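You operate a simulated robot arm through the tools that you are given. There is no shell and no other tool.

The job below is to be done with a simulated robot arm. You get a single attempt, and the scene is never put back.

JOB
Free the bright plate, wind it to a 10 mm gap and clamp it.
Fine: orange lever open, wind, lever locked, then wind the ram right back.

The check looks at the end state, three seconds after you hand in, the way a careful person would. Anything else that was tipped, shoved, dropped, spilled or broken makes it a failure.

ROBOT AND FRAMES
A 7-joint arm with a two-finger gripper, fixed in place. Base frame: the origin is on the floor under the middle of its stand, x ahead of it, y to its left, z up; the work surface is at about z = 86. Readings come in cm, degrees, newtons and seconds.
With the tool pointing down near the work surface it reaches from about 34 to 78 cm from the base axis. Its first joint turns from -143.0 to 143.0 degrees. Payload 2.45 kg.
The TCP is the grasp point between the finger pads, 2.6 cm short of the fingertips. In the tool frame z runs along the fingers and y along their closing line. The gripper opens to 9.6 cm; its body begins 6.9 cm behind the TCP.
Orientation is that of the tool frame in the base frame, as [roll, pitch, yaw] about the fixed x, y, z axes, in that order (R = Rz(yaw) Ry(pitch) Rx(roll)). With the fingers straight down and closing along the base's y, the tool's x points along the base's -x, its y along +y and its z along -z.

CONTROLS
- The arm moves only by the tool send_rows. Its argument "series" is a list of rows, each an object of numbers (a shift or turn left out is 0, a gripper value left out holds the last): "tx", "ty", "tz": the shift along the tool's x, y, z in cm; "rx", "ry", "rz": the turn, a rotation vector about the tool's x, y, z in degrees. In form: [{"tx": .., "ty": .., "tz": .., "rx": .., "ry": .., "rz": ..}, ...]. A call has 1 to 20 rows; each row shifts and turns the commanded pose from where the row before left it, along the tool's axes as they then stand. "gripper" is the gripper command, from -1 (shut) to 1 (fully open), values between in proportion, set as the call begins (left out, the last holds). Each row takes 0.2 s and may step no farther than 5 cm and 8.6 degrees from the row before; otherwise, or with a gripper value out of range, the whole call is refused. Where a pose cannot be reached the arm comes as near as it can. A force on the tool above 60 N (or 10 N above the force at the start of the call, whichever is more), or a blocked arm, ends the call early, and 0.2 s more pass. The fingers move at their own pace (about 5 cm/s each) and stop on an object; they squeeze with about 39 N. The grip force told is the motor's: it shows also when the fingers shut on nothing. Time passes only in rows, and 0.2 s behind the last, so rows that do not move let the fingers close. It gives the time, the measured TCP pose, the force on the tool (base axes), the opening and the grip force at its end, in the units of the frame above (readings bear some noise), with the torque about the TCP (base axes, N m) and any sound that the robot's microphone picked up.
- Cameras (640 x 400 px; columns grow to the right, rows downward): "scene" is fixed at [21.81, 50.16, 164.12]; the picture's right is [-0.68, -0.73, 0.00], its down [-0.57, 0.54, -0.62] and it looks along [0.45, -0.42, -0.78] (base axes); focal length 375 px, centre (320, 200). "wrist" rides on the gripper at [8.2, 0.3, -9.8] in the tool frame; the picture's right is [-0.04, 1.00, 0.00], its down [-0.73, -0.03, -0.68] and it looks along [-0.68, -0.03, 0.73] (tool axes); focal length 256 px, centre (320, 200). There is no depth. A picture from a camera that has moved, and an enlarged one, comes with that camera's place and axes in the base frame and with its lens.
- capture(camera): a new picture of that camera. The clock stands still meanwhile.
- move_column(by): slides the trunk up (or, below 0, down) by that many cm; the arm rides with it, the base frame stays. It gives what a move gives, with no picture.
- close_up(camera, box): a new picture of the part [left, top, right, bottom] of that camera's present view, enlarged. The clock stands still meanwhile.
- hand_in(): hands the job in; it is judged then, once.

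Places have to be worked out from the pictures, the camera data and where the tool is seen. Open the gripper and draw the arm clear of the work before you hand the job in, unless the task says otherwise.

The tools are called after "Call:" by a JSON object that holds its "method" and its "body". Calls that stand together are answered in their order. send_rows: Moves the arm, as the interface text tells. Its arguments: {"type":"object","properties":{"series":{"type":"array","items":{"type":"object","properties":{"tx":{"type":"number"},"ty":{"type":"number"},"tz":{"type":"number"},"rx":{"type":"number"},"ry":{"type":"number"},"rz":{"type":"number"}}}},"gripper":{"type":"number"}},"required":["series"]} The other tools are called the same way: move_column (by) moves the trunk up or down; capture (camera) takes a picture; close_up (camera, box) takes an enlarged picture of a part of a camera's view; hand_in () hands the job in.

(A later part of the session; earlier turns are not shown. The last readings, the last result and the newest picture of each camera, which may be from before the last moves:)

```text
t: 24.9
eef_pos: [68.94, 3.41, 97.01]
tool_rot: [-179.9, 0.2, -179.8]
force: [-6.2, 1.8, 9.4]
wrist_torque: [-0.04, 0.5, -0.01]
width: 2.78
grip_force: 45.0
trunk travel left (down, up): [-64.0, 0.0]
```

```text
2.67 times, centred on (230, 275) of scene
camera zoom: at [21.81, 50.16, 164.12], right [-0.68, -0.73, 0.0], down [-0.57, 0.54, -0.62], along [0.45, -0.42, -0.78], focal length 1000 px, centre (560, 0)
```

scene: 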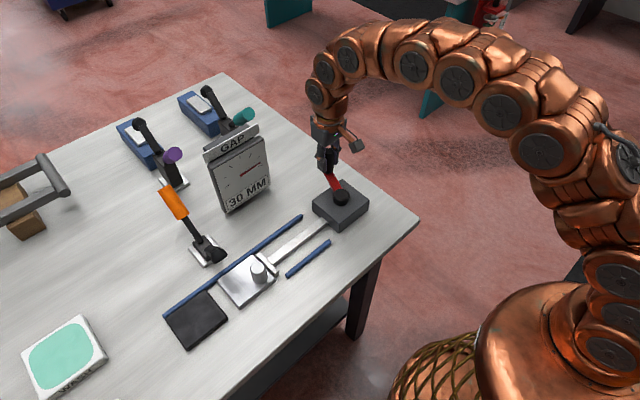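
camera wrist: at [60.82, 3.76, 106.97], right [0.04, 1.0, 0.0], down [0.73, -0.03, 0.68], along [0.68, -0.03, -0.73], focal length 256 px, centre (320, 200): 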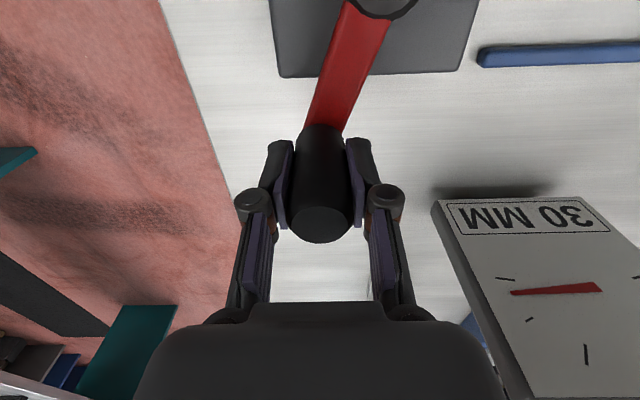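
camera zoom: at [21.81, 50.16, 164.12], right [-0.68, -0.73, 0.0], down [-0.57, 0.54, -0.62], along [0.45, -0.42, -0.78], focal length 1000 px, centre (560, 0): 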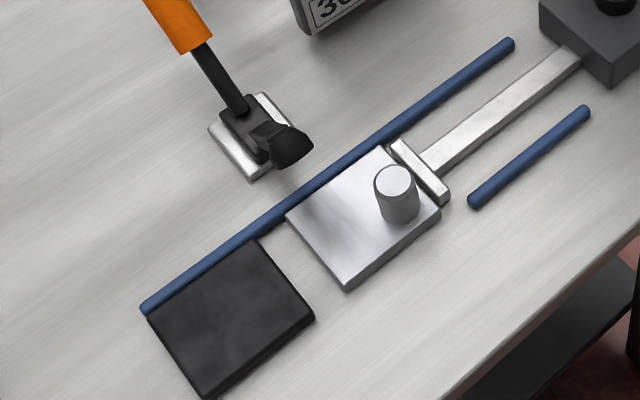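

The gauge still reads 30 after 20°, so the pitch per turn is small or this direction retracts. I'll continue clockwise to about 90° with the radius slightly corrected for the inward force.

Call:
{"method": "send_rows", "body": {"series": [{"tx": 0.575, "ty": -1.116}, {"tx": 0.628, "ty": -1.006}, {"tx": 0.763, "ty": -0.909}, {"tx": 0.881, "ty": -0.793}, {"tx": 0.983, "ty": -0.663}, {"tx": 1.066, "ty": -0.52}, {"tx": 1.128, "ty": -0.367}, {"tx": 1.168, "ty": -0.205}, {"tx": 0.888, "ty": -0.047}, {}]}}

Call:
{"method": "close_up", "body": {"camera": "scene", "box": [190, 120, 290, 220]}}

Call:
{"method": "close_up", "body": {"camera": "scene", "box": [190, 140, 400, 320]}}

```text
t: 27.1
eef_pos: [60.82, -1.96, 97.14]
tool_rot: [-180.0, 0.0, -179.8]
force: [1.2, 38.0, 16.2]
wrist_torque: [0.92, -0.67, -0.02]
width: 2.82
grip_force: 44.7
trunk travel left (down, up): [-64.0, 0.0]
```

```text
4.00 times, centred on (240, 170) of scene
camera zoom: at [21.81, 50.16, 164.12], right [-0.68, -0.73, 0.0], down [-0.57, 0.54, -0.62], along [0.45, -0.42, -0.78], focal length 1500 px, centre (640, 320)
```

zoom: 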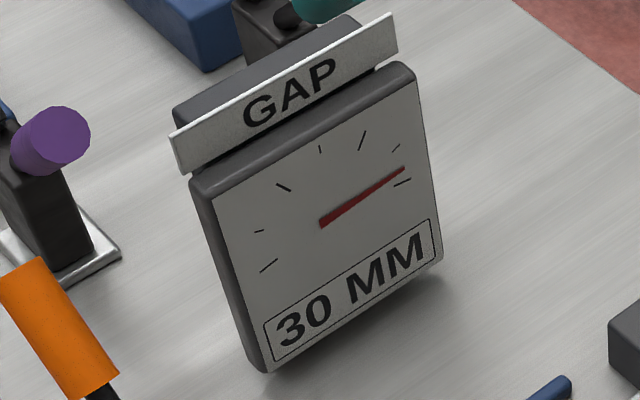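

```text
2.22 times, centred on (295, 230) of scene
camera zoom: at [21.81, 50.16, 164.12], right [-0.68, -0.73, 0.0], down [-0.57, 0.54, -0.62], along [0.45, -0.42, -0.78], focal length 833 px, centre (376, 133)
```

zoom: 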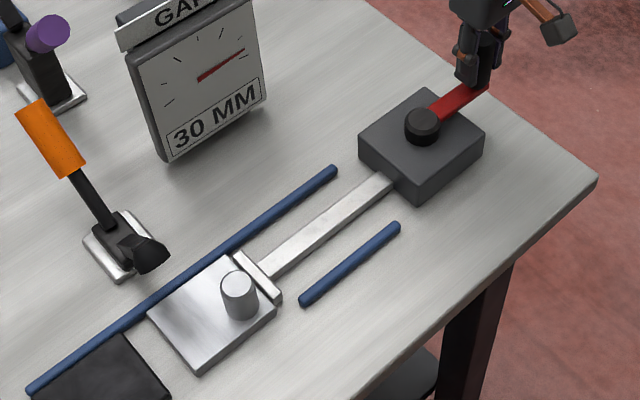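

The gauge still reads 30 after 90°, and the inward force shows my radius is slightly large. I'll look closely at the ram head against the plate to see whether it is retracting.

Call:
{"method": "close_up", "body": {"camera": "scene", "box": [210, 220, 310, 310]}}

Call:
{"method": "capture", "body": {"camera": "wrist"}}

```text
4.44 times, centred on (260, 265) of scene
camera zoom: at [21.81, 50.16, 164.12], right [-0.68, -0.73, 0.0], down [-0.57, 0.54, -0.62], along [0.45, -0.42, -0.78], focal length 1666 px, centre (587, -89)
```

zoom: 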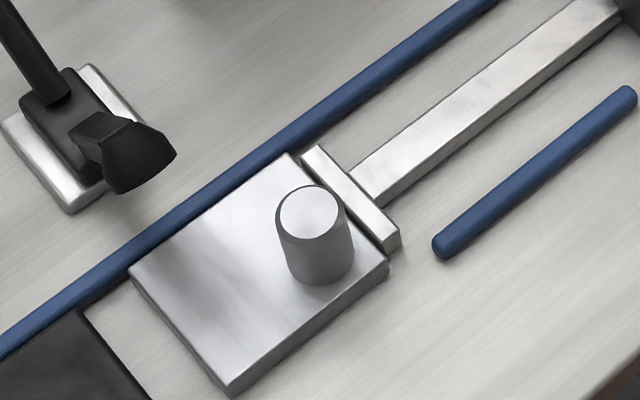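

```text
taken
camera wrist: at [52.7, -1.72, 106.94], right [0.04, 1.0, 0.0], down [0.73, -0.03, 0.68], along [0.68, -0.03, -0.73], focal length 256 px, centre (320, 200)
```

wrist: 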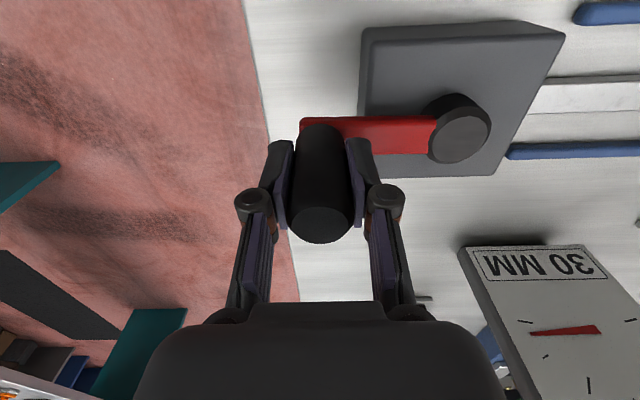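

I'll repeat the same box as my earlier baseline picture for a direct comparison.

Call:
{"method": "close_up", "body": {"camera": "scene", "box": [150, 170, 310, 350]}}

```text
2.22 times, centred on (230, 260) of scene
camera zoom: at [21.81, 50.16, 164.12], right [-0.68, -0.73, 0.0], down [-0.57, 0.54, -0.62], along [0.45, -0.42, -0.78], focal length 833 px, centre (520, 67)
```

zoom: 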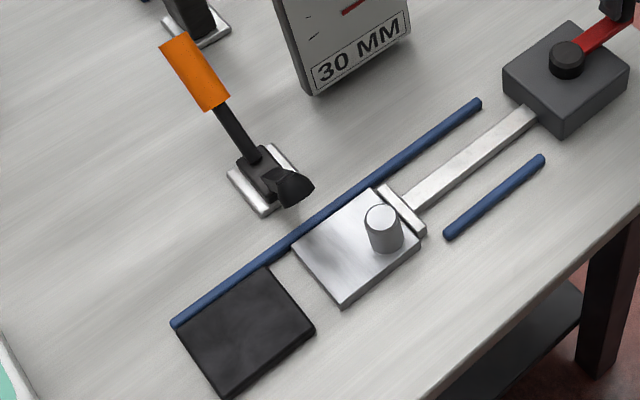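

The head has advanced about 3–4 mm and is now touching the plate, so clockwise advances the ram. I'll continue clockwise with corrected centre (61.1, 6.48) and radius 8.42.

Call:
{"method": "send_rows", "body": {"series": [{"tx": 1.022, "ty": 0.192}, {"tx": 1.149, "ty": 0.244}, {"tx": 1.104, "ty": 0.402}, {"tx": 1.037, "ty": 0.551}, {"tx": 0.95, "ty": 0.691}, {}]}}

Call:
{"method": "close_up", "body": {"camera": "scene", "box": [190, 120, 290, 220]}}

Call:
{"method": "close_up", "body": {"camera": "scene", "box": [150, 170, 310, 350]}}

```text
t: 28.5
eef_pos: [55.57, -0.13, 97.1]
tool_rot: [-179.8, 0.2, -180.0]
force: [-0.4, -1.9, 18.2]
wrist_torque: [-0.15, -0.99, -0.01]
width: 2.79
grip_force: 45.3
trunk travel left (down, up): [-64.0, 0.0]
```

```text
4.00 times, centred on (240, 170) of scene
camera zoom: at [21.81, 50.16, 164.12], right [-0.68, -0.73, 0.0], down [-0.57, 0.54, -0.62], along [0.45, -0.42, -0.78], focal length 1500 px, centre (640, 320)
```

zoom: 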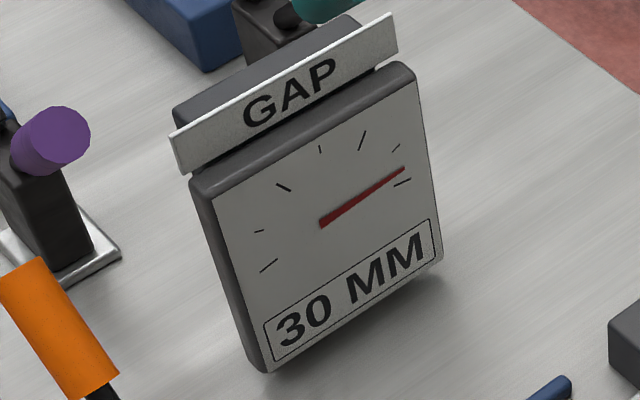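

```text
2.22 times, centred on (230, 260) of scene
camera zoom: at [21.81, 50.16, 164.12], right [-0.68, -0.73, 0.0], down [-0.57, 0.54, -0.62], along [0.45, -0.42, -0.78], focal length 833 px, centre (520, 67)
```

zoom: 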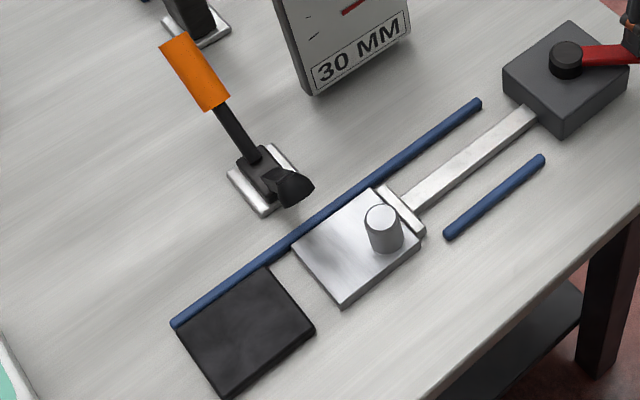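

The horizontal force is now near zero. I'll continue to -180°, raising the command by a millimetre or so to relieve the vertical load.

Call:
{"method": "send_rows", "body": {"series": [{"tx": 0.845, "ty": 0.816, "tz": -0.1}, {"tx": 0.724, "ty": 0.926}, {"tx": 0.587, "ty": 1.017}, {"tx": 0.44, "ty": 1.089}, {"tx": 0.284, "ty": 1.14}, {"tx": 0.128, "ty": 1.462}, {}]}}

Call:
{"method": "close_up", "body": {"camera": "scene", "box": [190, 120, 290, 220]}}

Call:
{"method": "close_up", "body": {"camera": "scene", "box": [150, 170, 310, 350]}}

```text
t: 30.1
eef_pos: [52.51, 6.36, 97.06]
tool_rot: [-179.8, -0.1, -179.8]
force: [-10.9, 1.4, 9.0]
wrist_torque: [0.22, 1.46, 0.0]
width: 2.78
grip_force: 44.5
trunk travel left (down, up): [-64.0, 0.0]
```

```text
4.00 times, centred on (240, 170) of scene
camera zoom: at [21.81, 50.16, 164.12], right [-0.68, -0.73, 0.0], down [-0.57, 0.54, -0.62], along [0.45, -0.42, -0.78], focal length 1500 px, centre (640, 320)
```

zoom: 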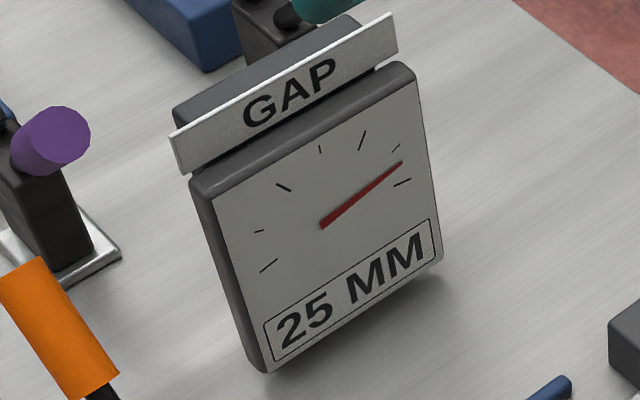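

```text
2.22 times, centred on (230, 260) of scene
camera zoom: at [21.81, 50.16, 164.12], right [-0.68, -0.73, 0.0], down [-0.57, 0.54, -0.62], along [0.45, -0.42, -0.78], focal length 833 px, centre (520, 67)
```

zoom: 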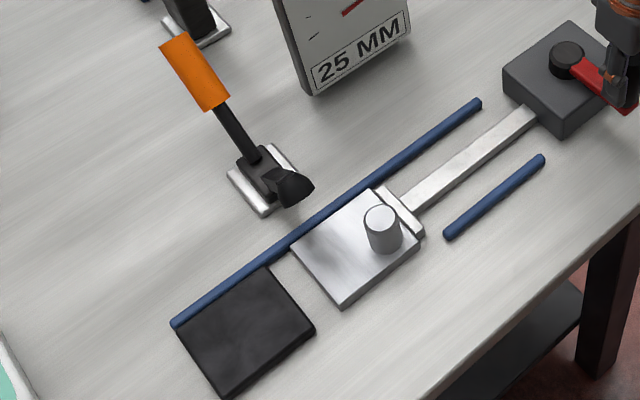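

The readout now shows 25, so it rounds to 5 mm steps and I should rely on the needle. I'll take a tighter close-up of the dial.

Call:
{"method": "close_up", "body": {"camera": "scene", "box": [215, 140, 275, 195]}}

Call:
{"method": "capture", "body": {"camera": "wrist"}}

```text
7.27 times, centred on (245, 168) of scene
camera zoom: at [21.81, 50.16, 164.12], right [-0.68, -0.73, 0.0], down [-0.57, 0.54, -0.62], along [0.45, -0.42, -0.78], focal length 2726 px, centre (866, 436)
```

zoom: 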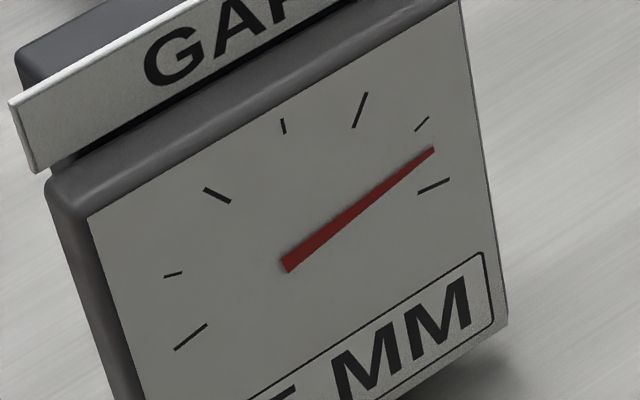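

```text
taken
camera wrist: at [44.38, 6.7, 106.93], right [0.04, 1.0, 0.0], down [0.73, -0.03, 0.68], along [0.68, -0.03, -0.73], focal length 256 px, centre (320, 200)
```

wrist: 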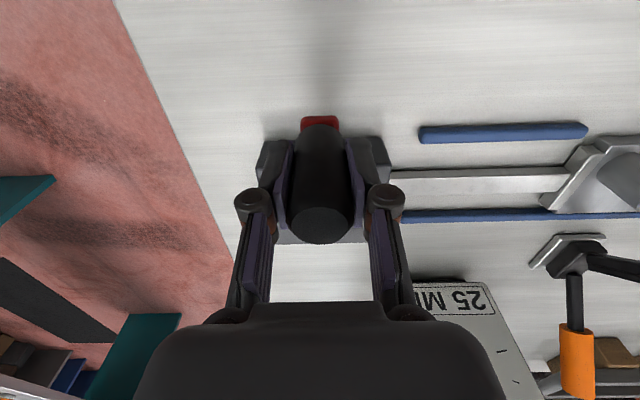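

Reading the dial by geometry, the ticks are 0–30 in 5s spaced about 34.5° apart, and the needle sits about a third of the way from 25 to 30, roughly 26.7 mm. I'll wind another quarter turn with slightly refined geometry.

Call:
{"method": "send_rows", "body": {"series": [{"tx": 0.038, "ty": 1.219}, {"tx": -0.246, "ty": 1.156}, {"tx": -0.404, "ty": 1.11}, {"tx": -0.555, "ty": 1.043}, {"tx": -0.695, "ty": 0.956}, {"tx": -0.82, "ty": 0.85}, {"tx": -0.932, "ty": 0.728}, {"tx": -1.023, "ty": 0.591}, {"tx": -1.096, "ty": 0.442}, {"tx": -1.146, "ty": 0.286}, {"tx": -1.471, "ty": 0.129}, {}]}}

Call:
{"method": "close_up", "body": {"camera": "scene", "box": [215, 140, 275, 195]}}

Call:
{"method": "close_up", "body": {"camera": "scene", "box": [150, 170, 310, 350]}}

```text
t: 32.7
eef_pos: [61.03, 15.04, 96.96]
tool_rot: [-179.9, 0.3, -179.8]
force: [1.8, 12.7, -1.3]
wrist_torque: [0.17, -1.11, 0.02]
width: 2.81
grip_force: 44.7
trunk travel left (down, up): [-64.0, 0.0]
```

```text
7.27 times, centred on (245, 168) of scene
camera zoom: at [21.81, 50.16, 164.12], right [-0.68, -0.73, 0.0], down [-0.57, 0.54, -0.62], along [0.45, -0.42, -0.78], focal length 2726 px, centre (866, 436)
```

zoom: 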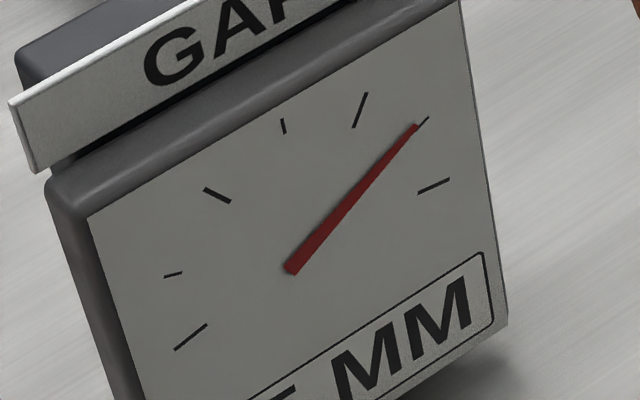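

```text
2.22 times, centred on (230, 260) of scene
camera zoom: at [21.81, 50.16, 164.12], right [-0.68, -0.73, 0.0], down [-0.57, 0.54, -0.62], along [0.45, -0.42, -0.78], focal length 833 px, centre (520, 67)
```

zoom: 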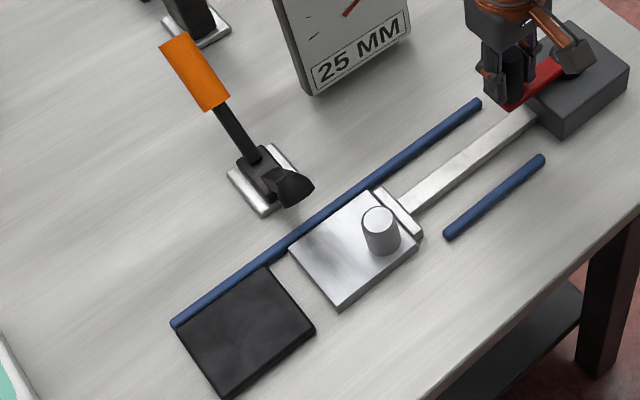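

The needle has moved to about 24.4 mm, which is about 2.3–2.5 mm per quarter turn. I'll complete the turn back to the start angle and read again.

Call:
{"method": "send_rows", "body": {"series": [{"tx": -1.182, "ty": -0.038}, {"tx": -1.158, "ty": -0.246}, {"tx": -1.113, "ty": -0.405}, {"tx": -1.046, "ty": -0.556}, {"tx": -0.958, "ty": -0.696}, {"tx": -0.852, "ty": -0.823}, {"tx": -0.73, "ty": -0.933}, {"tx": -0.592, "ty": -1.026}, {"tx": -0.443, "ty": -1.098}, {"tx": -0.287, "ty": -1.15}, {"tx": -0.129, "ty": -1.474}, {}]}}

Call:
{"method": "close_up", "body": {"camera": "scene", "box": [215, 150, 275, 205]}}

Call:
{"method": "close_up", "body": {"camera": "wrist", "box": [400, 150, 640, 400]}}

```text
t: 35.3
eef_pos: [69.58, 6.4, 97.07]
tool_rot: [-179.9, -0.2, -179.9]
force: [-7.4, -1.1, -12.4]
wrist_torque: [0.03, 0.0, -0.01]
width: 2.8
grip_force: 44.8
trunk travel left (down, up): [-64.0, 0.0]
```

```text
7.27 times, centred on (245, 178) of scene
camera zoom: at [21.81, 50.16, 164.12], right [-0.68, -0.73, 0.0], down [-0.57, 0.54, -0.62], along [0.45, -0.42, -0.78], focal length 2726 px, centre (866, 364)
```

zoom: 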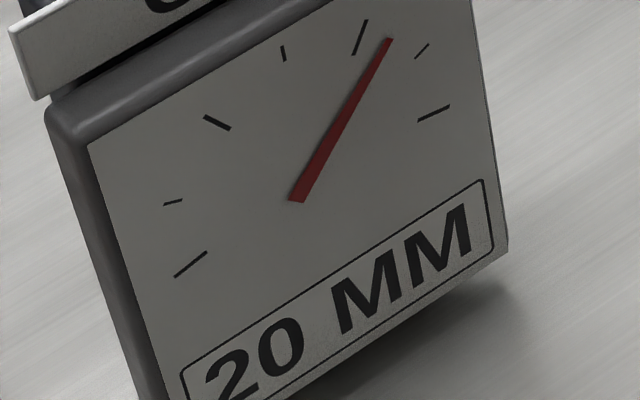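

```text
1.60 times, centred on (520, 275) of wrist
camera zoom: at [61.42, 6.72, 106.96], right [0.04, 1.0, 0.0], down [0.74, -0.03, 0.68], along [0.68, -0.03, -0.74], focal length 410 px, centre (0, 80)
```

zoom: 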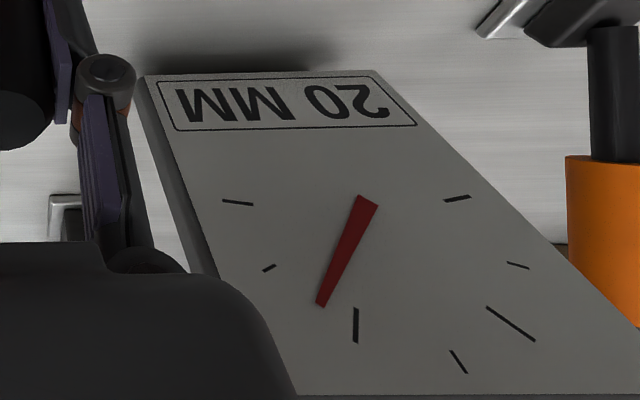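

After one full turn the needle is at about 21.9 and the readout shows 20. That gives 10 mm per turn, so about 11.9 mm or roughly 428° remain. I'll do the next quarter and confirm.

Call:
{"method": "send_rows", "body": {"series": [{"tx": 0.083, "ty": -1.182, "tz": 0.05}, {"tx": 0.246, "ty": -1.158}, {"tx": 0.405, "ty": -1.113}, {"tx": 0.556, "ty": -1.046}, {"tx": 0.696, "ty": -0.958}, {"tx": 0.823, "ty": -0.852}, {"tx": 0.933, "ty": -0.73}, {"tx": 1.026, "ty": -0.592}, {"tx": 1.098, "ty": -0.443}, {"tx": 1.15, "ty": -0.287}, {"tx": 1.474, "ty": -0.129}, {}]}}

Call:
{"method": "close_up", "body": {"camera": "scene", "box": [215, 150, 275, 205]}}

Call:
{"method": "close_up", "body": {"camera": "scene", "box": [150, 170, 310, 350]}}

```text
t: 37.9
eef_pos: [61.06, -1.95, 97.09]
tool_rot: [-179.8, 0.1, -179.9]
force: [0.6, 17.3, -18.4]
wrist_torque: [0.5, -0.72, 0.0]
width: 2.81
grip_force: 44.9
trunk travel left (down, up): [-64.0, 0.0]
```

```text
7.27 times, centred on (245, 178) of scene
camera zoom: at [21.81, 50.16, 164.12], right [-0.68, -0.73, 0.0], down [-0.57, 0.54, -0.62], along [0.45, -0.42, -0.78], focal length 2726 px, centre (866, 364)
```

zoom: 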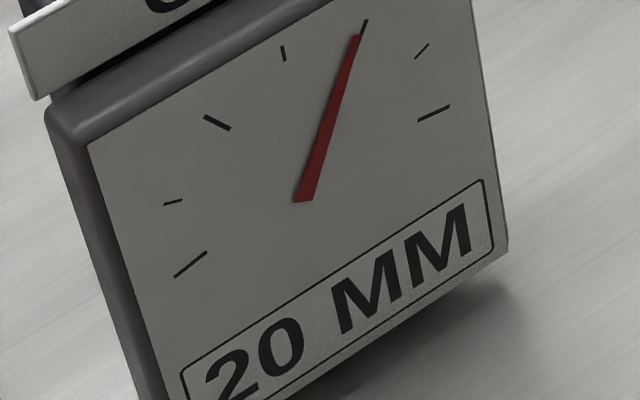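

```text
2.22 times, centred on (230, 260) of scene
camera zoom: at [21.81, 50.16, 164.12], right [-0.68, -0.73, 0.0], down [-0.57, 0.54, -0.62], along [0.45, -0.42, -0.78], focal length 833 px, centre (520, 67)
```

zoom: 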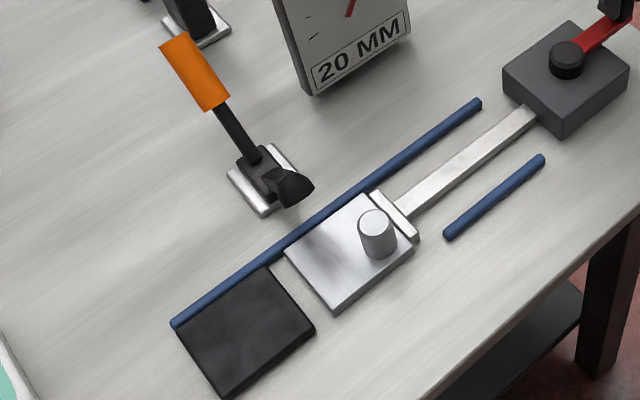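

The needle is at about 19.5 and the readout shows 20, as predicted. I'll do the next quarter to about 17, lowering slightly to relieve the vertical load.

Call:
{"method": "send_rows", "body": {"series": [{"tx": 1.182, "ty": 0.12, "tz": 0.1}, {"tx": 1.158, "ty": 0.246}, {"tx": 1.113, "ty": 0.405}, {"tx": 1.046, "ty": 0.556}, {"tx": 0.958, "ty": 0.696}, {"tx": 0.852, "ty": 0.823}, {"tx": 0.73, "ty": 0.933}, {"tx": 0.592, "ty": 1.026}, {"tx": 0.443, "ty": 1.098}, {"tx": 0.287, "ty": 1.15}, {"tx": 0.129, "ty": 1.437}, {}]}}

Call:
{"method": "close_up", "body": {"camera": "scene", "box": [215, 150, 275, 205]}}

```text
t: 40.5
eef_pos: [52.39, 6.45, 97.06]
tool_rot: [-179.9, 0.2, -179.7]
force: [5.0, 0.3, 24.1]
wrist_torque: [0.14, 0.34, -0.01]
width: 2.82
grip_force: 44.9
trunk travel left (down, up): [-64.0, 0.0]
```

```text
7.27 times, centred on (245, 178) of scene
camera zoom: at [21.81, 50.16, 164.12], right [-0.68, -0.73, 0.0], down [-0.57, 0.54, -0.62], along [0.45, -0.42, -0.78], focal length 2726 px, centre (866, 364)
```

zoom: 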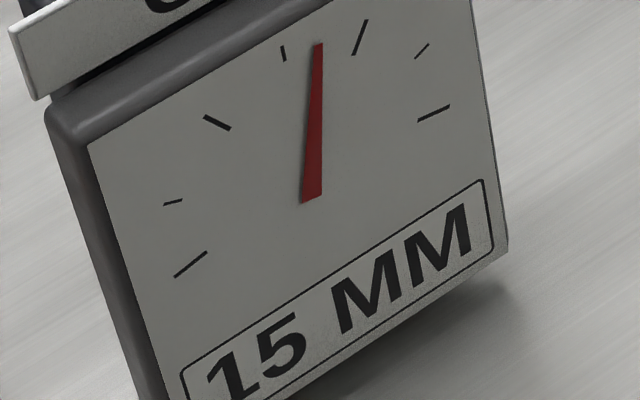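

The needle is at about 17.1 and the readout shows 15, still consistent. On to the next quarter.

Call:
{"method": "send_rows", "body": {"series": [{"tx": -0.083, "ty": 1.182, "tz": -0.05}, {"tx": -0.246, "ty": 1.158}, {"tx": -0.405, "ty": 1.113}, {"tx": -0.556, "ty": 1.046}, {"tx": -0.696, "ty": 0.958}, {"tx": -0.823, "ty": 0.852}, {"tx": -0.933, "ty": 0.73}, {"tx": -1.026, "ty": 0.592}, {"tx": -1.098, "ty": 0.443}, {"tx": -1.15, "ty": 0.287}, {"tx": -1.474, "ty": 0.129}, {}]}}

Call:
{"method": "close_up", "body": {"camera": "scene", "box": [215, 150, 275, 205]}}

```text
t: 43.1
eef_pos: [61.05, 15.01, 96.99]
tool_rot: [-179.8, 0.2, -179.8]
force: [0.7, 17.8, 16.9]
wrist_torque: [0.43, -1.23, -0.03]
width: 2.81
grip_force: 44.8
trunk travel left (down, up): [-64.0, 0.0]
```

```text
7.27 times, centred on (245, 178) of scene
camera zoom: at [21.81, 50.16, 164.12], right [-0.68, -0.73, 0.0], down [-0.57, 0.54, -0.62], along [0.45, -0.42, -0.78], focal length 2726 px, centre (866, 364)
```

zoom: 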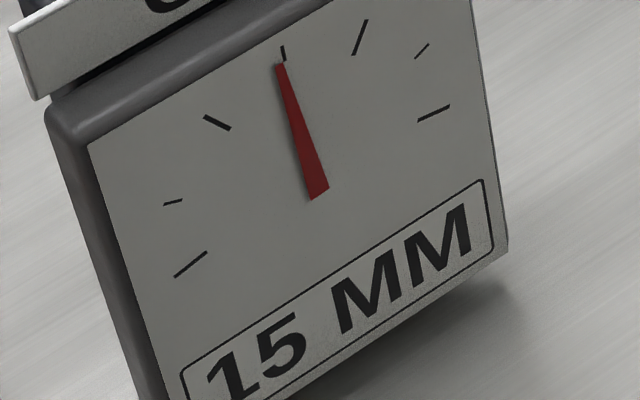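

The needle is at about 14.7, as predicted. I'll wind another quarter to about 12.2.

Call:
{"method": "send_rows", "body": {"series": [{"tx": -1.182, "ty": -0.083, "tz": -0.04}, {"tx": -1.158, "ty": -0.246}, {"tx": -1.113, "ty": -0.405}, {"tx": -1.046, "ty": -0.556}, {"tx": -0.958, "ty": -0.696}, {"tx": -0.852, "ty": -0.823}, {"tx": -0.73, "ty": -0.933}, {"tx": -0.592, "ty": -1.026}, {"tx": -0.443, "ty": -1.098}, {"tx": -0.287, "ty": -1.15}, {}]}}

Call:
{"method": "close_up", "body": {"camera": "scene", "box": [215, 150, 275, 205]}}

```text
t: 45.5
eef_pos: [69.42, 7.83, 97.04]
tool_rot: [-179.9, 0.0, 180.0]
force: [12.0, 0.5, -3.9]
wrist_torque: [0.0, -0.65, -0.04]
width: 2.81
grip_force: 45.1
trunk travel left (down, up): [-64.0, 0.0]
```

```text
7.27 times, centred on (245, 178) of scene
camera zoom: at [21.81, 50.16, 164.12], right [-0.68, -0.73, 0.0], down [-0.57, 0.54, -0.62], along [0.45, -0.42, -0.78], focal length 2726 px, centre (866, 364)
```

zoom: 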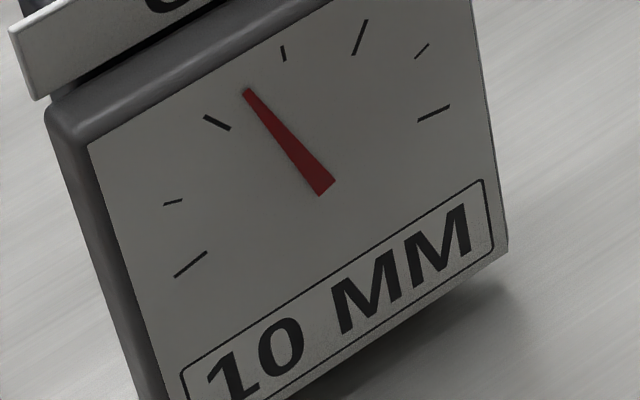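

At θ=10° the needle is at about 12.4 and the readout has just flipped to 10, which confirms the calibration. About 86° remain, so I'll go 74° and then fine-tune.

Call:
{"method": "send_rows", "body": {"series": [{"tx": -0.129, "ty": -1.474}, {"tx": 0.083, "ty": -1.182}, {"tx": 0.246, "ty": -1.158}, {"tx": 0.405, "ty": -1.113}, {"tx": 0.556, "ty": -1.046}, {"tx": 0.696, "ty": -0.958}, {"tx": 0.823, "ty": -0.852}, {"tx": 0.933, "ty": -0.73}, {"tx": 1.026, "ty": -0.592}, {}]}}

Call:
{"method": "close_up", "body": {"camera": "scene", "box": [215, 150, 275, 205]}}

Call:
{"method": "close_up", "body": {"camera": "scene", "box": [215, 145, 255, 180]}}

```text
t: 47.7
eef_pos: [64.71, -1.14, 97.0]
tool_rot: [-179.9, 0.0, -179.9]
force: [1.3, 0.1, 1.1]
wrist_torque: [0.06, -0.28, -0.03]
width: 2.82
grip_force: 45.3
trunk travel left (down, up): [-64.0, 0.0]
```

```text
7.27 times, centred on (245, 178) of scene
camera zoom: at [21.81, 50.16, 164.12], right [-0.68, -0.73, 0.0], down [-0.57, 0.54, -0.62], along [0.45, -0.42, -0.78], focal length 2726 px, centre (866, 364)
```

zoom: 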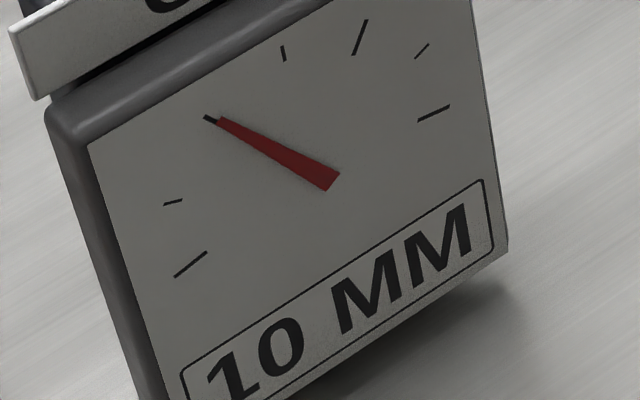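

```text
11.43 times, centred on (235, 162) of scene
camera zoom: at [21.81, 50.16, 164.12], right [-0.68, -0.73, 0.0], down [-0.57, 0.54, -0.62], along [0.45, -0.42, -0.78], focal length 4284 px, centre (1291, 629)
```

zoom: 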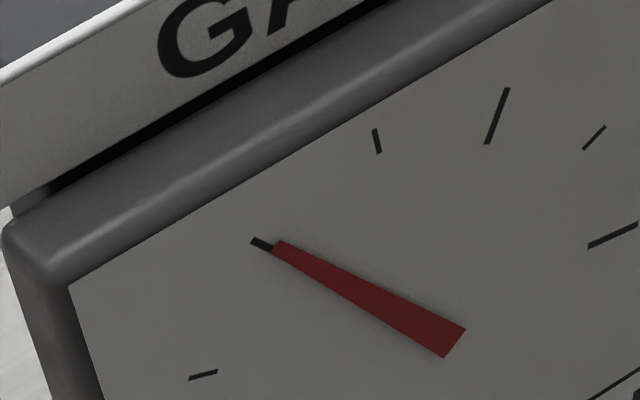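

The needle is within a fraction of a millimetre of the 10 tick; I estimate about 10.3. I'll get a second view of the dial from the wrist camera before the fine step.

Call:
{"method": "capture", "body": {"camera": "wrist"}}

Call:
{"method": "close_up", "body": {"camera": "wrist", "box": [500, 220, 640, 400]}}

Call:
{"method": "close_up", "body": {"camera": "scene", "box": [160, 230, 280, 330]}}

```text
taken
camera wrist: at [56.59, -0.86, 106.89], right [0.04, 1.0, 0.0], down [0.73, -0.03, 0.68], along [0.68, -0.03, -0.73], focal length 256 px, centre (320, 200)
```

wrist: 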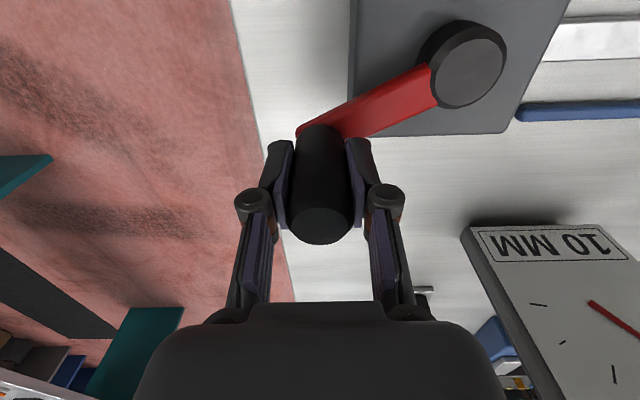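

```text
2.22 times, centred on (570, 310) of wrist
camera zoom: at [56.59, -0.86, 106.89], right [0.04, 1.0, 0.0], down [0.73, -0.03, 0.68], along [0.68, -0.03, -0.73], focal length 569 px, centre (-236, -44)
```

zoom: 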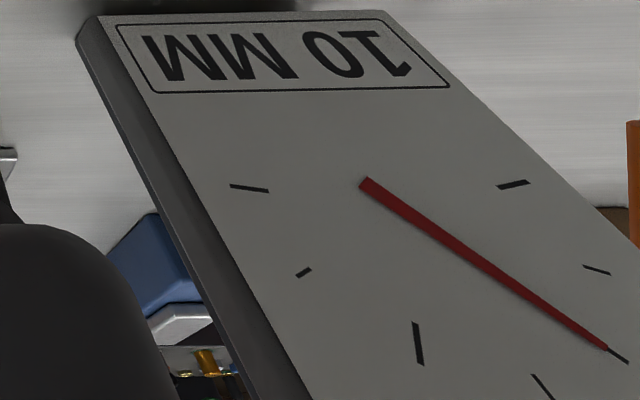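

```text
4.00 times, centred on (220, 280) of scene
camera zoom: at [21.81, 50.16, 164.12], right [-0.68, -0.73, 0.0], down [-0.57, 0.54, -0.62], along [0.45, -0.42, -0.78], focal length 1500 px, centre (720, -120)
```

zoom: 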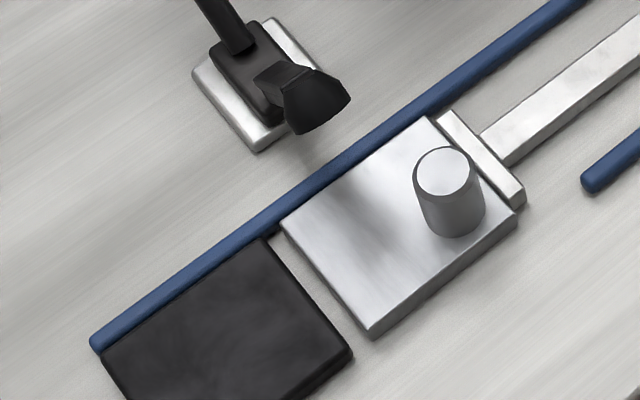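

Both views agree on about 10.2–10.3 mm once parallax is allowed for. A final 9° of winding should put it on 10.0.

Call:
{"method": "send_rows", "body": {"series": [{"tx": 0.61, "ty": -0.268}, {"tx": 0.63, "ty": -0.22}, {}, {}]}}

Call:
{"method": "close_up", "body": {"camera": "scene", "box": [215, 145, 255, 180]}}

Call:
{"method": "close_up", "body": {"camera": "wrist", "box": [500, 220, 640, 400]}}

```text
t: 48.7
eef_pos: [63.46, -1.56, 97.16]
tool_rot: [-179.9, 0.0, -179.8]
force: [-2.9, 10.0, -12.5]
wrist_torque: [0.34, -0.53, 0.0]
width: 2.83
grip_force: 45.2
trunk travel left (down, up): [-64.0, 0.0]
```

```text
11.43 times, centred on (235, 162) of scene
camera zoom: at [21.81, 50.16, 164.12], right [-0.68, -0.73, 0.0], down [-0.57, 0.54, -0.62], along [0.45, -0.42, -0.78], focal length 4284 px, centre (1291, 629)
```

zoom: 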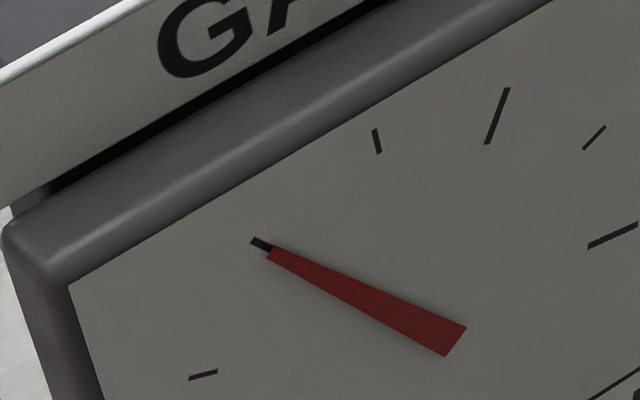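

```text
2.22 times, centred on (570, 310) of wrist
camera zoom: at [55.4, -1.34, 106.9], right [0.04, 1.0, 0.0], down [0.73, -0.03, 0.68], along [0.68, -0.03, -0.73], focal length 569 px, centre (-236, -44)
```

zoom: 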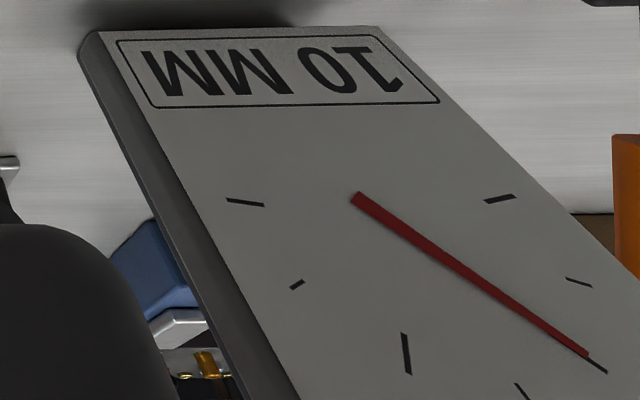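

The needle is now aligned with the 10 tick in both views, so the gap is about 10.0 mm, and the tangential force on the handle is near zero. I'll release the crank and rise straight up.

Call:
{"method": "send_rows", "body": {"series": [{}, {}, {}], "gripper": 0.35}}

Call:
{"method": "send_rows", "body": {"series": [{"tz": -2.0}, {"tz": -4.0}, {"tz": -4.5}, {"tz": -4.5}, {"tz": -4.5}, {}]}}

Call:
{"method": "close_up", "body": {"camera": "scene", "box": [215, 145, 255, 180]}}

Call:
{"method": "capture", "body": {"camera": "scene"}}

```text
t: 49.5
eef_pos: [63.66, -1.78, 97.11]
tool_rot: [-180.0, 0.0, -179.9]
force: [0.0, -0.7, -0.7]
wrist_torque: [-0.01, 0.0, 0.0]
width: 6.49
grip_force: 0.0
trunk travel left (down, up): [-64.0, 0.0]
```

```text
t: 50.9
eef_pos: [63.59, -1.67, 116.72]
tool_rot: [180.0, 0.0, -179.8]
force: [0.6, -0.2, 0.7]
wrist_torque: [0.02, 0.03, -0.02]
width: 6.48
grip_force: 0.1
trunk travel left (down, up): [-64.0, 0.0]
```

```text
11.43 times, centred on (235, 162) of scene
camera zoom: at [21.81, 50.16, 164.12], right [-0.68, -0.73, 0.0], down [-0.57, 0.54, -0.62], along [0.45, -0.42, -0.78], focal length 4284 px, centre (1291, 629)
```

zoom: 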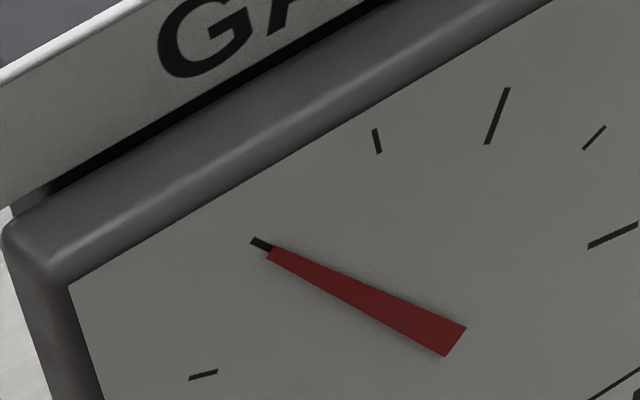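

```text
taken
```

scene: 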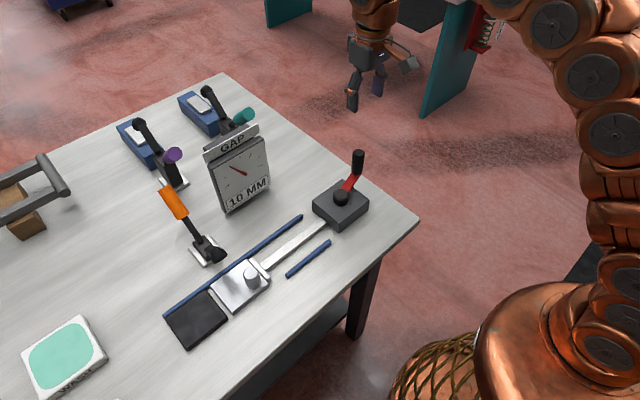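

The gauge holds at 10. I'll move over for a wrist view of the open clamp to plan the lock, closing the fingers on the way.

Call:
{"method": "send_rows", "body": {"series": [{"tx": 1.51, "ty": 4.41, "tz": -0.22}, {"tx": 1.51, "ty": 4.41, "tz": -0.22}, {"tx": 1.51, "ty": 4.41, "tz": -0.22}, {"tx": 1.51, "ty": 4.41, "tz": -0.22}, {"tx": 1.51, "ty": 4.41, "tz": -0.22}, {"tx": 1.51, "ty": 4.41, "tz": -0.22}, {"tx": 1.51, "ty": 4.41, "tz": -0.22}, {"tx": 1.51, "ty": 4.41, "tz": -0.22}, {"tx": 1.51, "ty": 4.41, "tz": -0.22}, {}], "gripper": -1}}

Call:
{"method": "capture", "body": {"camera": "wrist"}}

Call:
{"method": "close_up", "body": {"camera": "wrist", "box": [240, 60, 420, 220]}}

Call:
{"method": "close_up", "body": {"camera": "scene", "box": [150, 180, 250, 280]}}

```text
t: 53.1
eef_pos: [49.97, 38.0, 118.31]
tool_rot: [-179.9, 0.2, -179.8]
force: [-0.2, -0.2, 0.4]
wrist_torque: [0.0, 0.01, 0.0]
width: 0.0
grip_force: 28.7
trunk travel left (down, up): [-64.0, 0.0]
```

```text
taken
camera wrist: at [41.8, 38.25, 128.15], right [0.04, 1.0, 0.0], down [0.73, -0.03, 0.68], along [0.68, -0.03, -0.73], focal length 256 px, centre (320, 200)
```

wrist: 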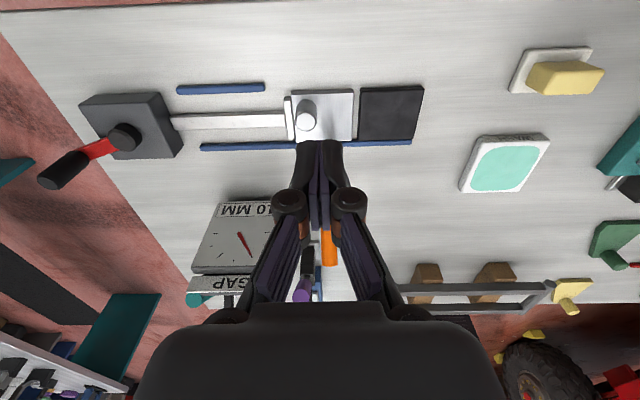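

```text
2.50 times, centred on (330, 140) of wrist
camera zoom: at [41.8, 38.25, 128.15], right [0.04, 1.0, 0.0], down [0.73, -0.03, 0.68], along [0.68, -0.03, -0.73], focal length 640 px, centre (295, 350)
```

zoom: 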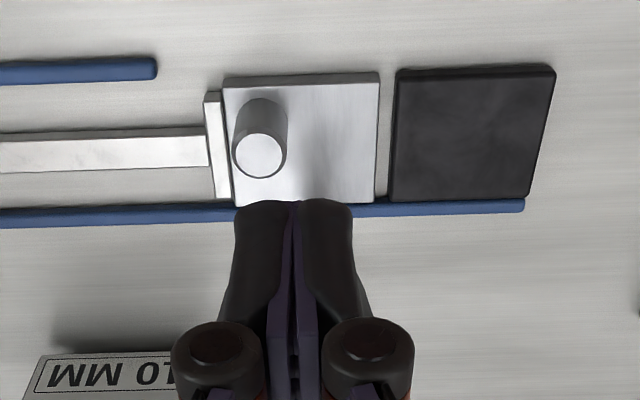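

```text
4.00 times, centred on (200, 230) of scene
camera zoom: at [21.81, 50.16, 164.12], right [-0.68, -0.73, 0.0], down [-0.57, 0.54, -0.62], along [0.45, -0.42, -0.78], focal length 1500 px, centre (800, 80)
```

zoom: 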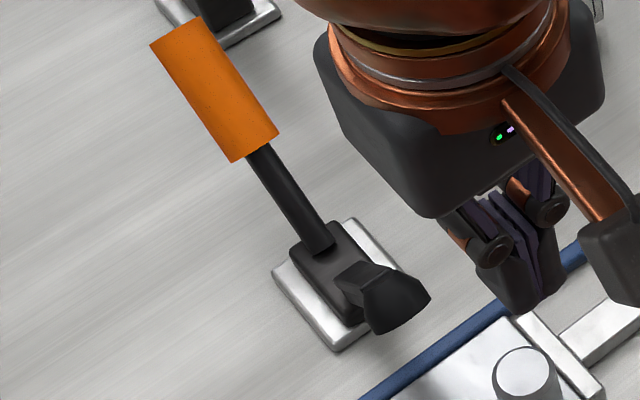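

The fingers hide the clamp, so I'll shift +14 cm in y to get a side-on view of it.

Call:
{"method": "send_rows", "body": {"series": [{"ty": 4.7}, {"ty": 4.7}, {"ty": 4.6}, {}]}}

Call:
{"method": "capture", "body": {"camera": "wrist"}}

Call:
{"method": "close_up", "body": {"camera": "wrist", "box": [120, 60, 310, 270]}}

```text
t: 54.1
eef_pos: [49.85, 47.03, 118.75]
tool_rot: [179.9, 0.2, -179.9]
force: [-0.4, -1.7, 1.0]
wrist_torque: [0.16, -0.02, -0.02]
width: 0.0
grip_force: 28.6
out of reach, approached as far as the arm can: row 3
trunk travel left (down, up): [-64.0, 0.0]
```

```text
taken
camera wrist: at [41.61, 47.27, 128.55], right [0.04, 1.0, 0.0], down [0.73, -0.03, 0.68], along [0.68, -0.03, -0.73], focal length 256 px, centre (320, 200)
```

wrist: 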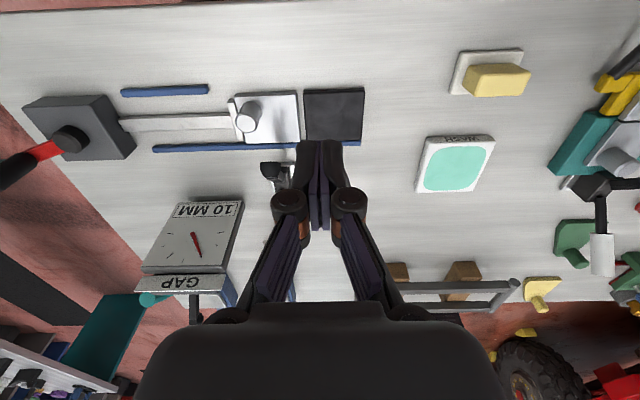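

```text
1.90 times, centred on (215, 165) of wrist
camera zoom: at [41.61, 47.27, 128.55], right [0.04, 1.0, 0.0], down [0.73, -0.03, 0.68], along [0.68, -0.03, -0.73], focal length 488 px, centre (520, 267)
```

zoom: 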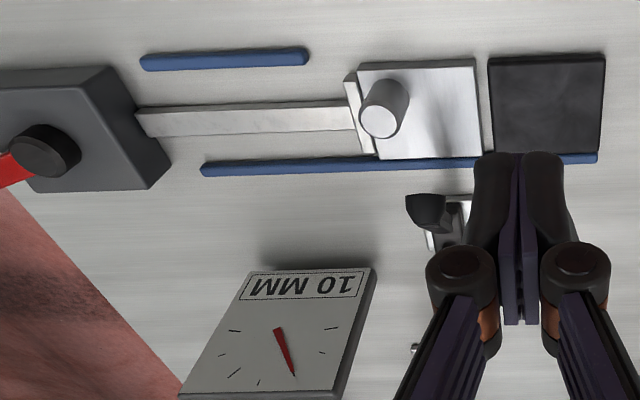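

Triangulating, the raised pad is at about (64.8, 38.7, 96.4) and the open handle runs from about (81, 38.7, 92.8) to (85.8, 38.7, 99.3). The arm and handle turn by different amounts, as in a toggle linkage, so I'll lock it by its handle. I'll go back to y=34 and set a radial, 45°-tilted tool with the fingers part open.

Call:
{"method": "send_rows", "body": {"series": [{"ty": -4.4}, {"ty": -4.4}, {"ty": -4.2}, {"rz": -6.875}, {"rz": -6.875}, {"rz": -6.875}, {"rz": -6.875}, {"ry": -7.5}, {"ry": -7.5}, {"ry": -7.5}, {"ry": -7.5}, {"ry": -7.5}, {"ry": -7.5}, {}], "gripper": 0.2}}

Call:
{"method": "capture", "body": {"camera": "scene"}}

```text
t: 57.1
eef_pos: [49.72, 34.36, 118.46]
tool_rot: [-179.7, 45.0, -152.1]
force: [0.0, 1.6, 1.0]
wrist_torque: [0.04, -0.02, 0.01]
width: 5.78
grip_force: 0.1
trunk travel left (down, up): [-64.0, 0.0]
```

```text
taken
```

scene: 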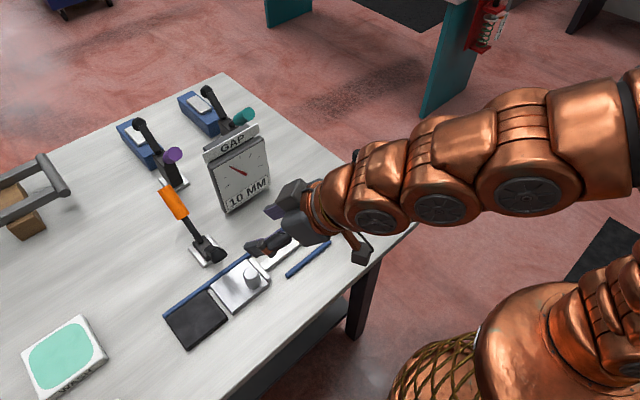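

The orientation is set. I'll move toward the pre-grasp point above and behind the handle, stopping partway to look.

Call:
{"method": "send_rows", "body": {"series": [{"tx": -0.826, "ty": -1.656, "tz": 3.786}, {"tx": -0.826, "ty": -1.656, "tz": 3.786}, {"tx": -0.826, "ty": -1.656, "tz": 3.786}, {"tx": -0.826, "ty": -1.656, "tz": 3.786}, {"tx": -0.826, "ty": -1.656, "tz": 3.786}, {"tx": -0.826, "ty": -1.656, "tz": 3.786}, {}]}}

Call:
{"method": "capture", "body": {"camera": "wrist"}}

Call:
{"method": "close_up", "body": {"camera": "scene", "box": [130, 140, 310, 290]}}

```text
t: 58.7
eef_pos: [71.57, 34.65, 106.05]
tool_rot: [-179.8, 45.1, -152.1]
force: [-1.1, -0.1, 0.8]
wrist_torque: [-0.02, 0.01, -0.01]
width: 5.77
grip_force: 0.2
trunk travel left (down, up): [-64.0, 0.0]
```

```text
taken
camera wrist: at [60.22, 28.99, 107.24], right [-0.44, 0.9, 0.03], down [0.05, -0.01, 1.0], along [0.9, 0.44, -0.04], focal length 256 px, centre (320, 200)
```

wrist: 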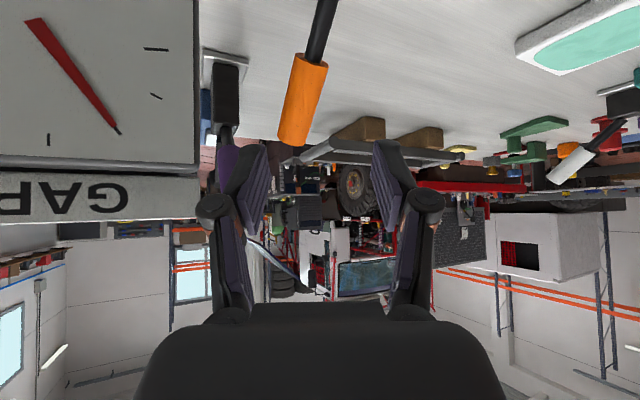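

```text
2.67 times, centred on (220, 215) of scene
camera zoom: at [21.81, 50.16, 164.12], right [-0.68, -0.73, 0.0], down [-0.57, 0.54, -0.62], along [0.45, -0.42, -0.78], focal length 1000 px, centre (587, 160)
```

zoom: 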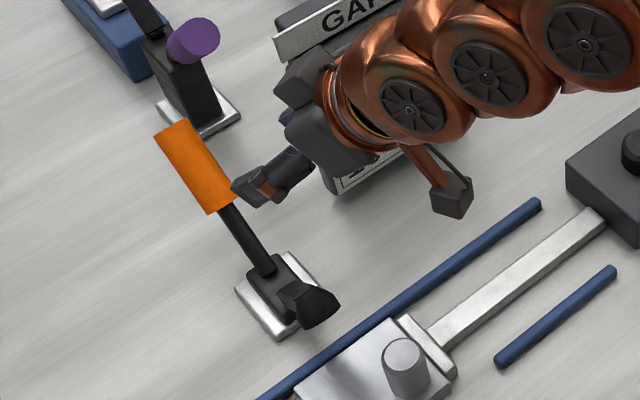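

The wrist view confirms the handle's top at (86.1, 38.7, 99) and bottom at (81.1, 38.7, 93.3). I'll roll the tool a little toward the handle slant, align laterally, and approach halfway along the tool axis.

Call:
{"method": "send_rows", "body": {"series": [{"rz": 8.0}, {"tx": -0.49, "ty": -0.78}, {"tx": -0.49, "ty": -0.78}, {"tz": 3.6}, {"tz": 3.6}, {}]}}

Call:
{"method": "capture", "body": {"camera": "wrist"}}

Call:
{"method": "close_up", "body": {"camera": "scene", "box": [130, 140, 310, 290]}}

```text
t: 60.1
eef_pos: [77.38, 35.78, 101.24]
tool_rot: [172.2, 44.4, -163.4]
force: [1.1, -0.4, -0.8]
wrist_torque: [0.0, -0.01, -0.04]
width: 5.77
grip_force: 0.0
trunk travel left (down, up): [-64.0, 0.0]
```

```text
taken
camera wrist: at [65.53, 31.17, 102.51], right [-0.34, 0.93, 0.12], down [0.09, -0.1, 0.99], along [0.93, 0.35, -0.05], focal length 256 px, centre (320, 200)
```

wrist: 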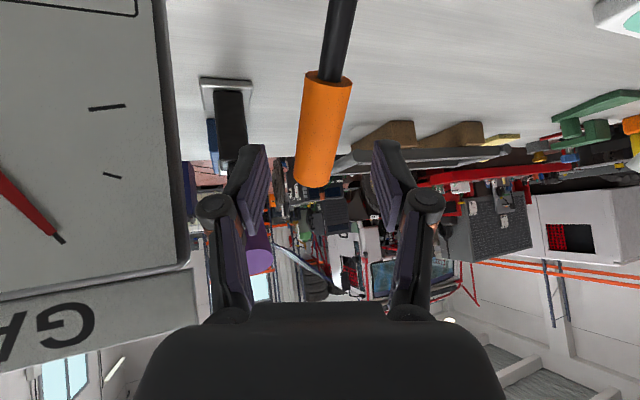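

```text
2.67 times, centred on (220, 215) of scene
camera zoom: at [21.81, 50.16, 164.12], right [-0.68, -0.73, 0.0], down [-0.57, 0.54, -0.62], along [0.45, -0.42, -0.78], focal length 1000 px, centre (587, 160)
```

zoom: 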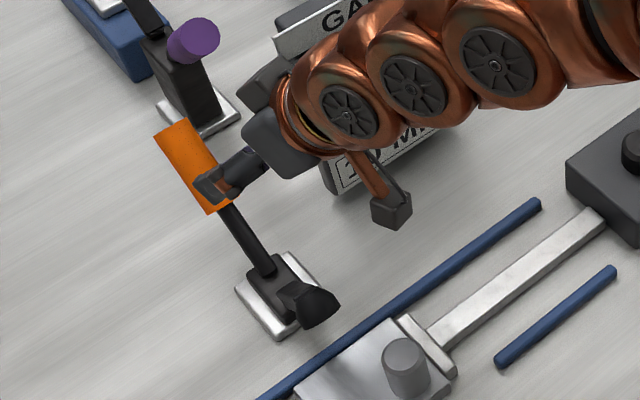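

The handle is centred between the fingers with about 8.6 cm of approach left. The outer knuckle passes within about a centimetre of the gauge edge, so I'll narrow the opening and offset slightly toward +y while passing it, then recentre.

Call:
{"method": "send_rows", "body": {"series": [{"ty": 1.4}, {"tz": 2.0}, {"tz": 2.0}, {"ty": -1.3}, {}], "gripper": 0.04}}

Call:
{"method": "capture", "body": {"camera": "wrist"}}

Call:
{"method": "close_up", "body": {"camera": "scene", "box": [130, 140, 310, 290]}}

```text
t: 61.3
eef_pos: [79.79, 37.08, 98.48]
tool_rot: [172.1, 44.5, -163.4]
force: [0.6, -0.4, 0.8]
wrist_torque: [0.03, 0.0, -0.01]
width: 4.99
grip_force: 0.1
trunk travel left (down, up): [-64.0, 0.0]
```

```text
taken
camera wrist: at [67.98, 32.46, 99.7], right [-0.35, 0.93, 0.12], down [0.09, -0.1, 0.99], along [0.93, 0.35, -0.05], focal length 256 px, centre (320, 200)
```

wrist: 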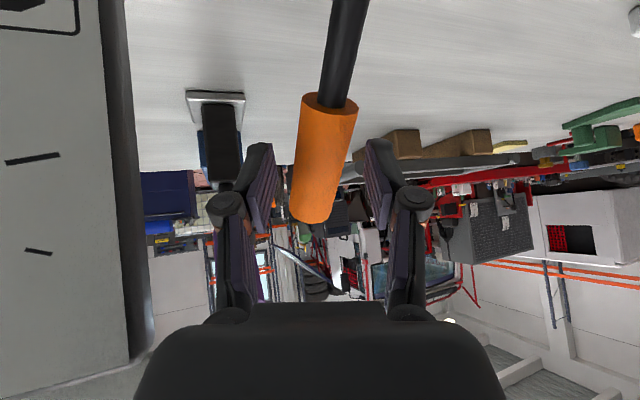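

```text
2.67 times, centred on (220, 215) of scene
camera zoom: at [21.81, 50.16, 164.12], right [-0.68, -0.73, 0.0], down [-0.57, 0.54, -0.62], along [0.45, -0.42, -0.78], focal length 1000 px, centre (587, 160)
```

zoom: 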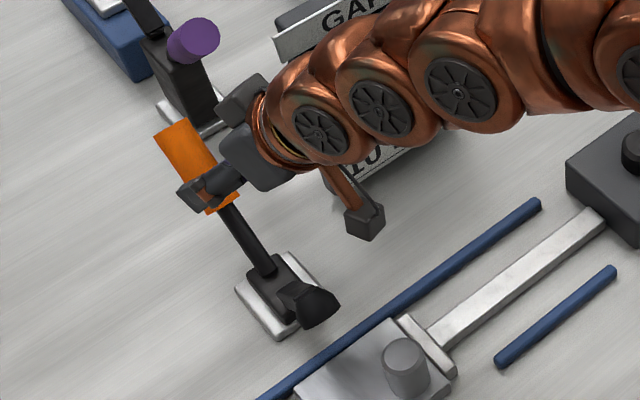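

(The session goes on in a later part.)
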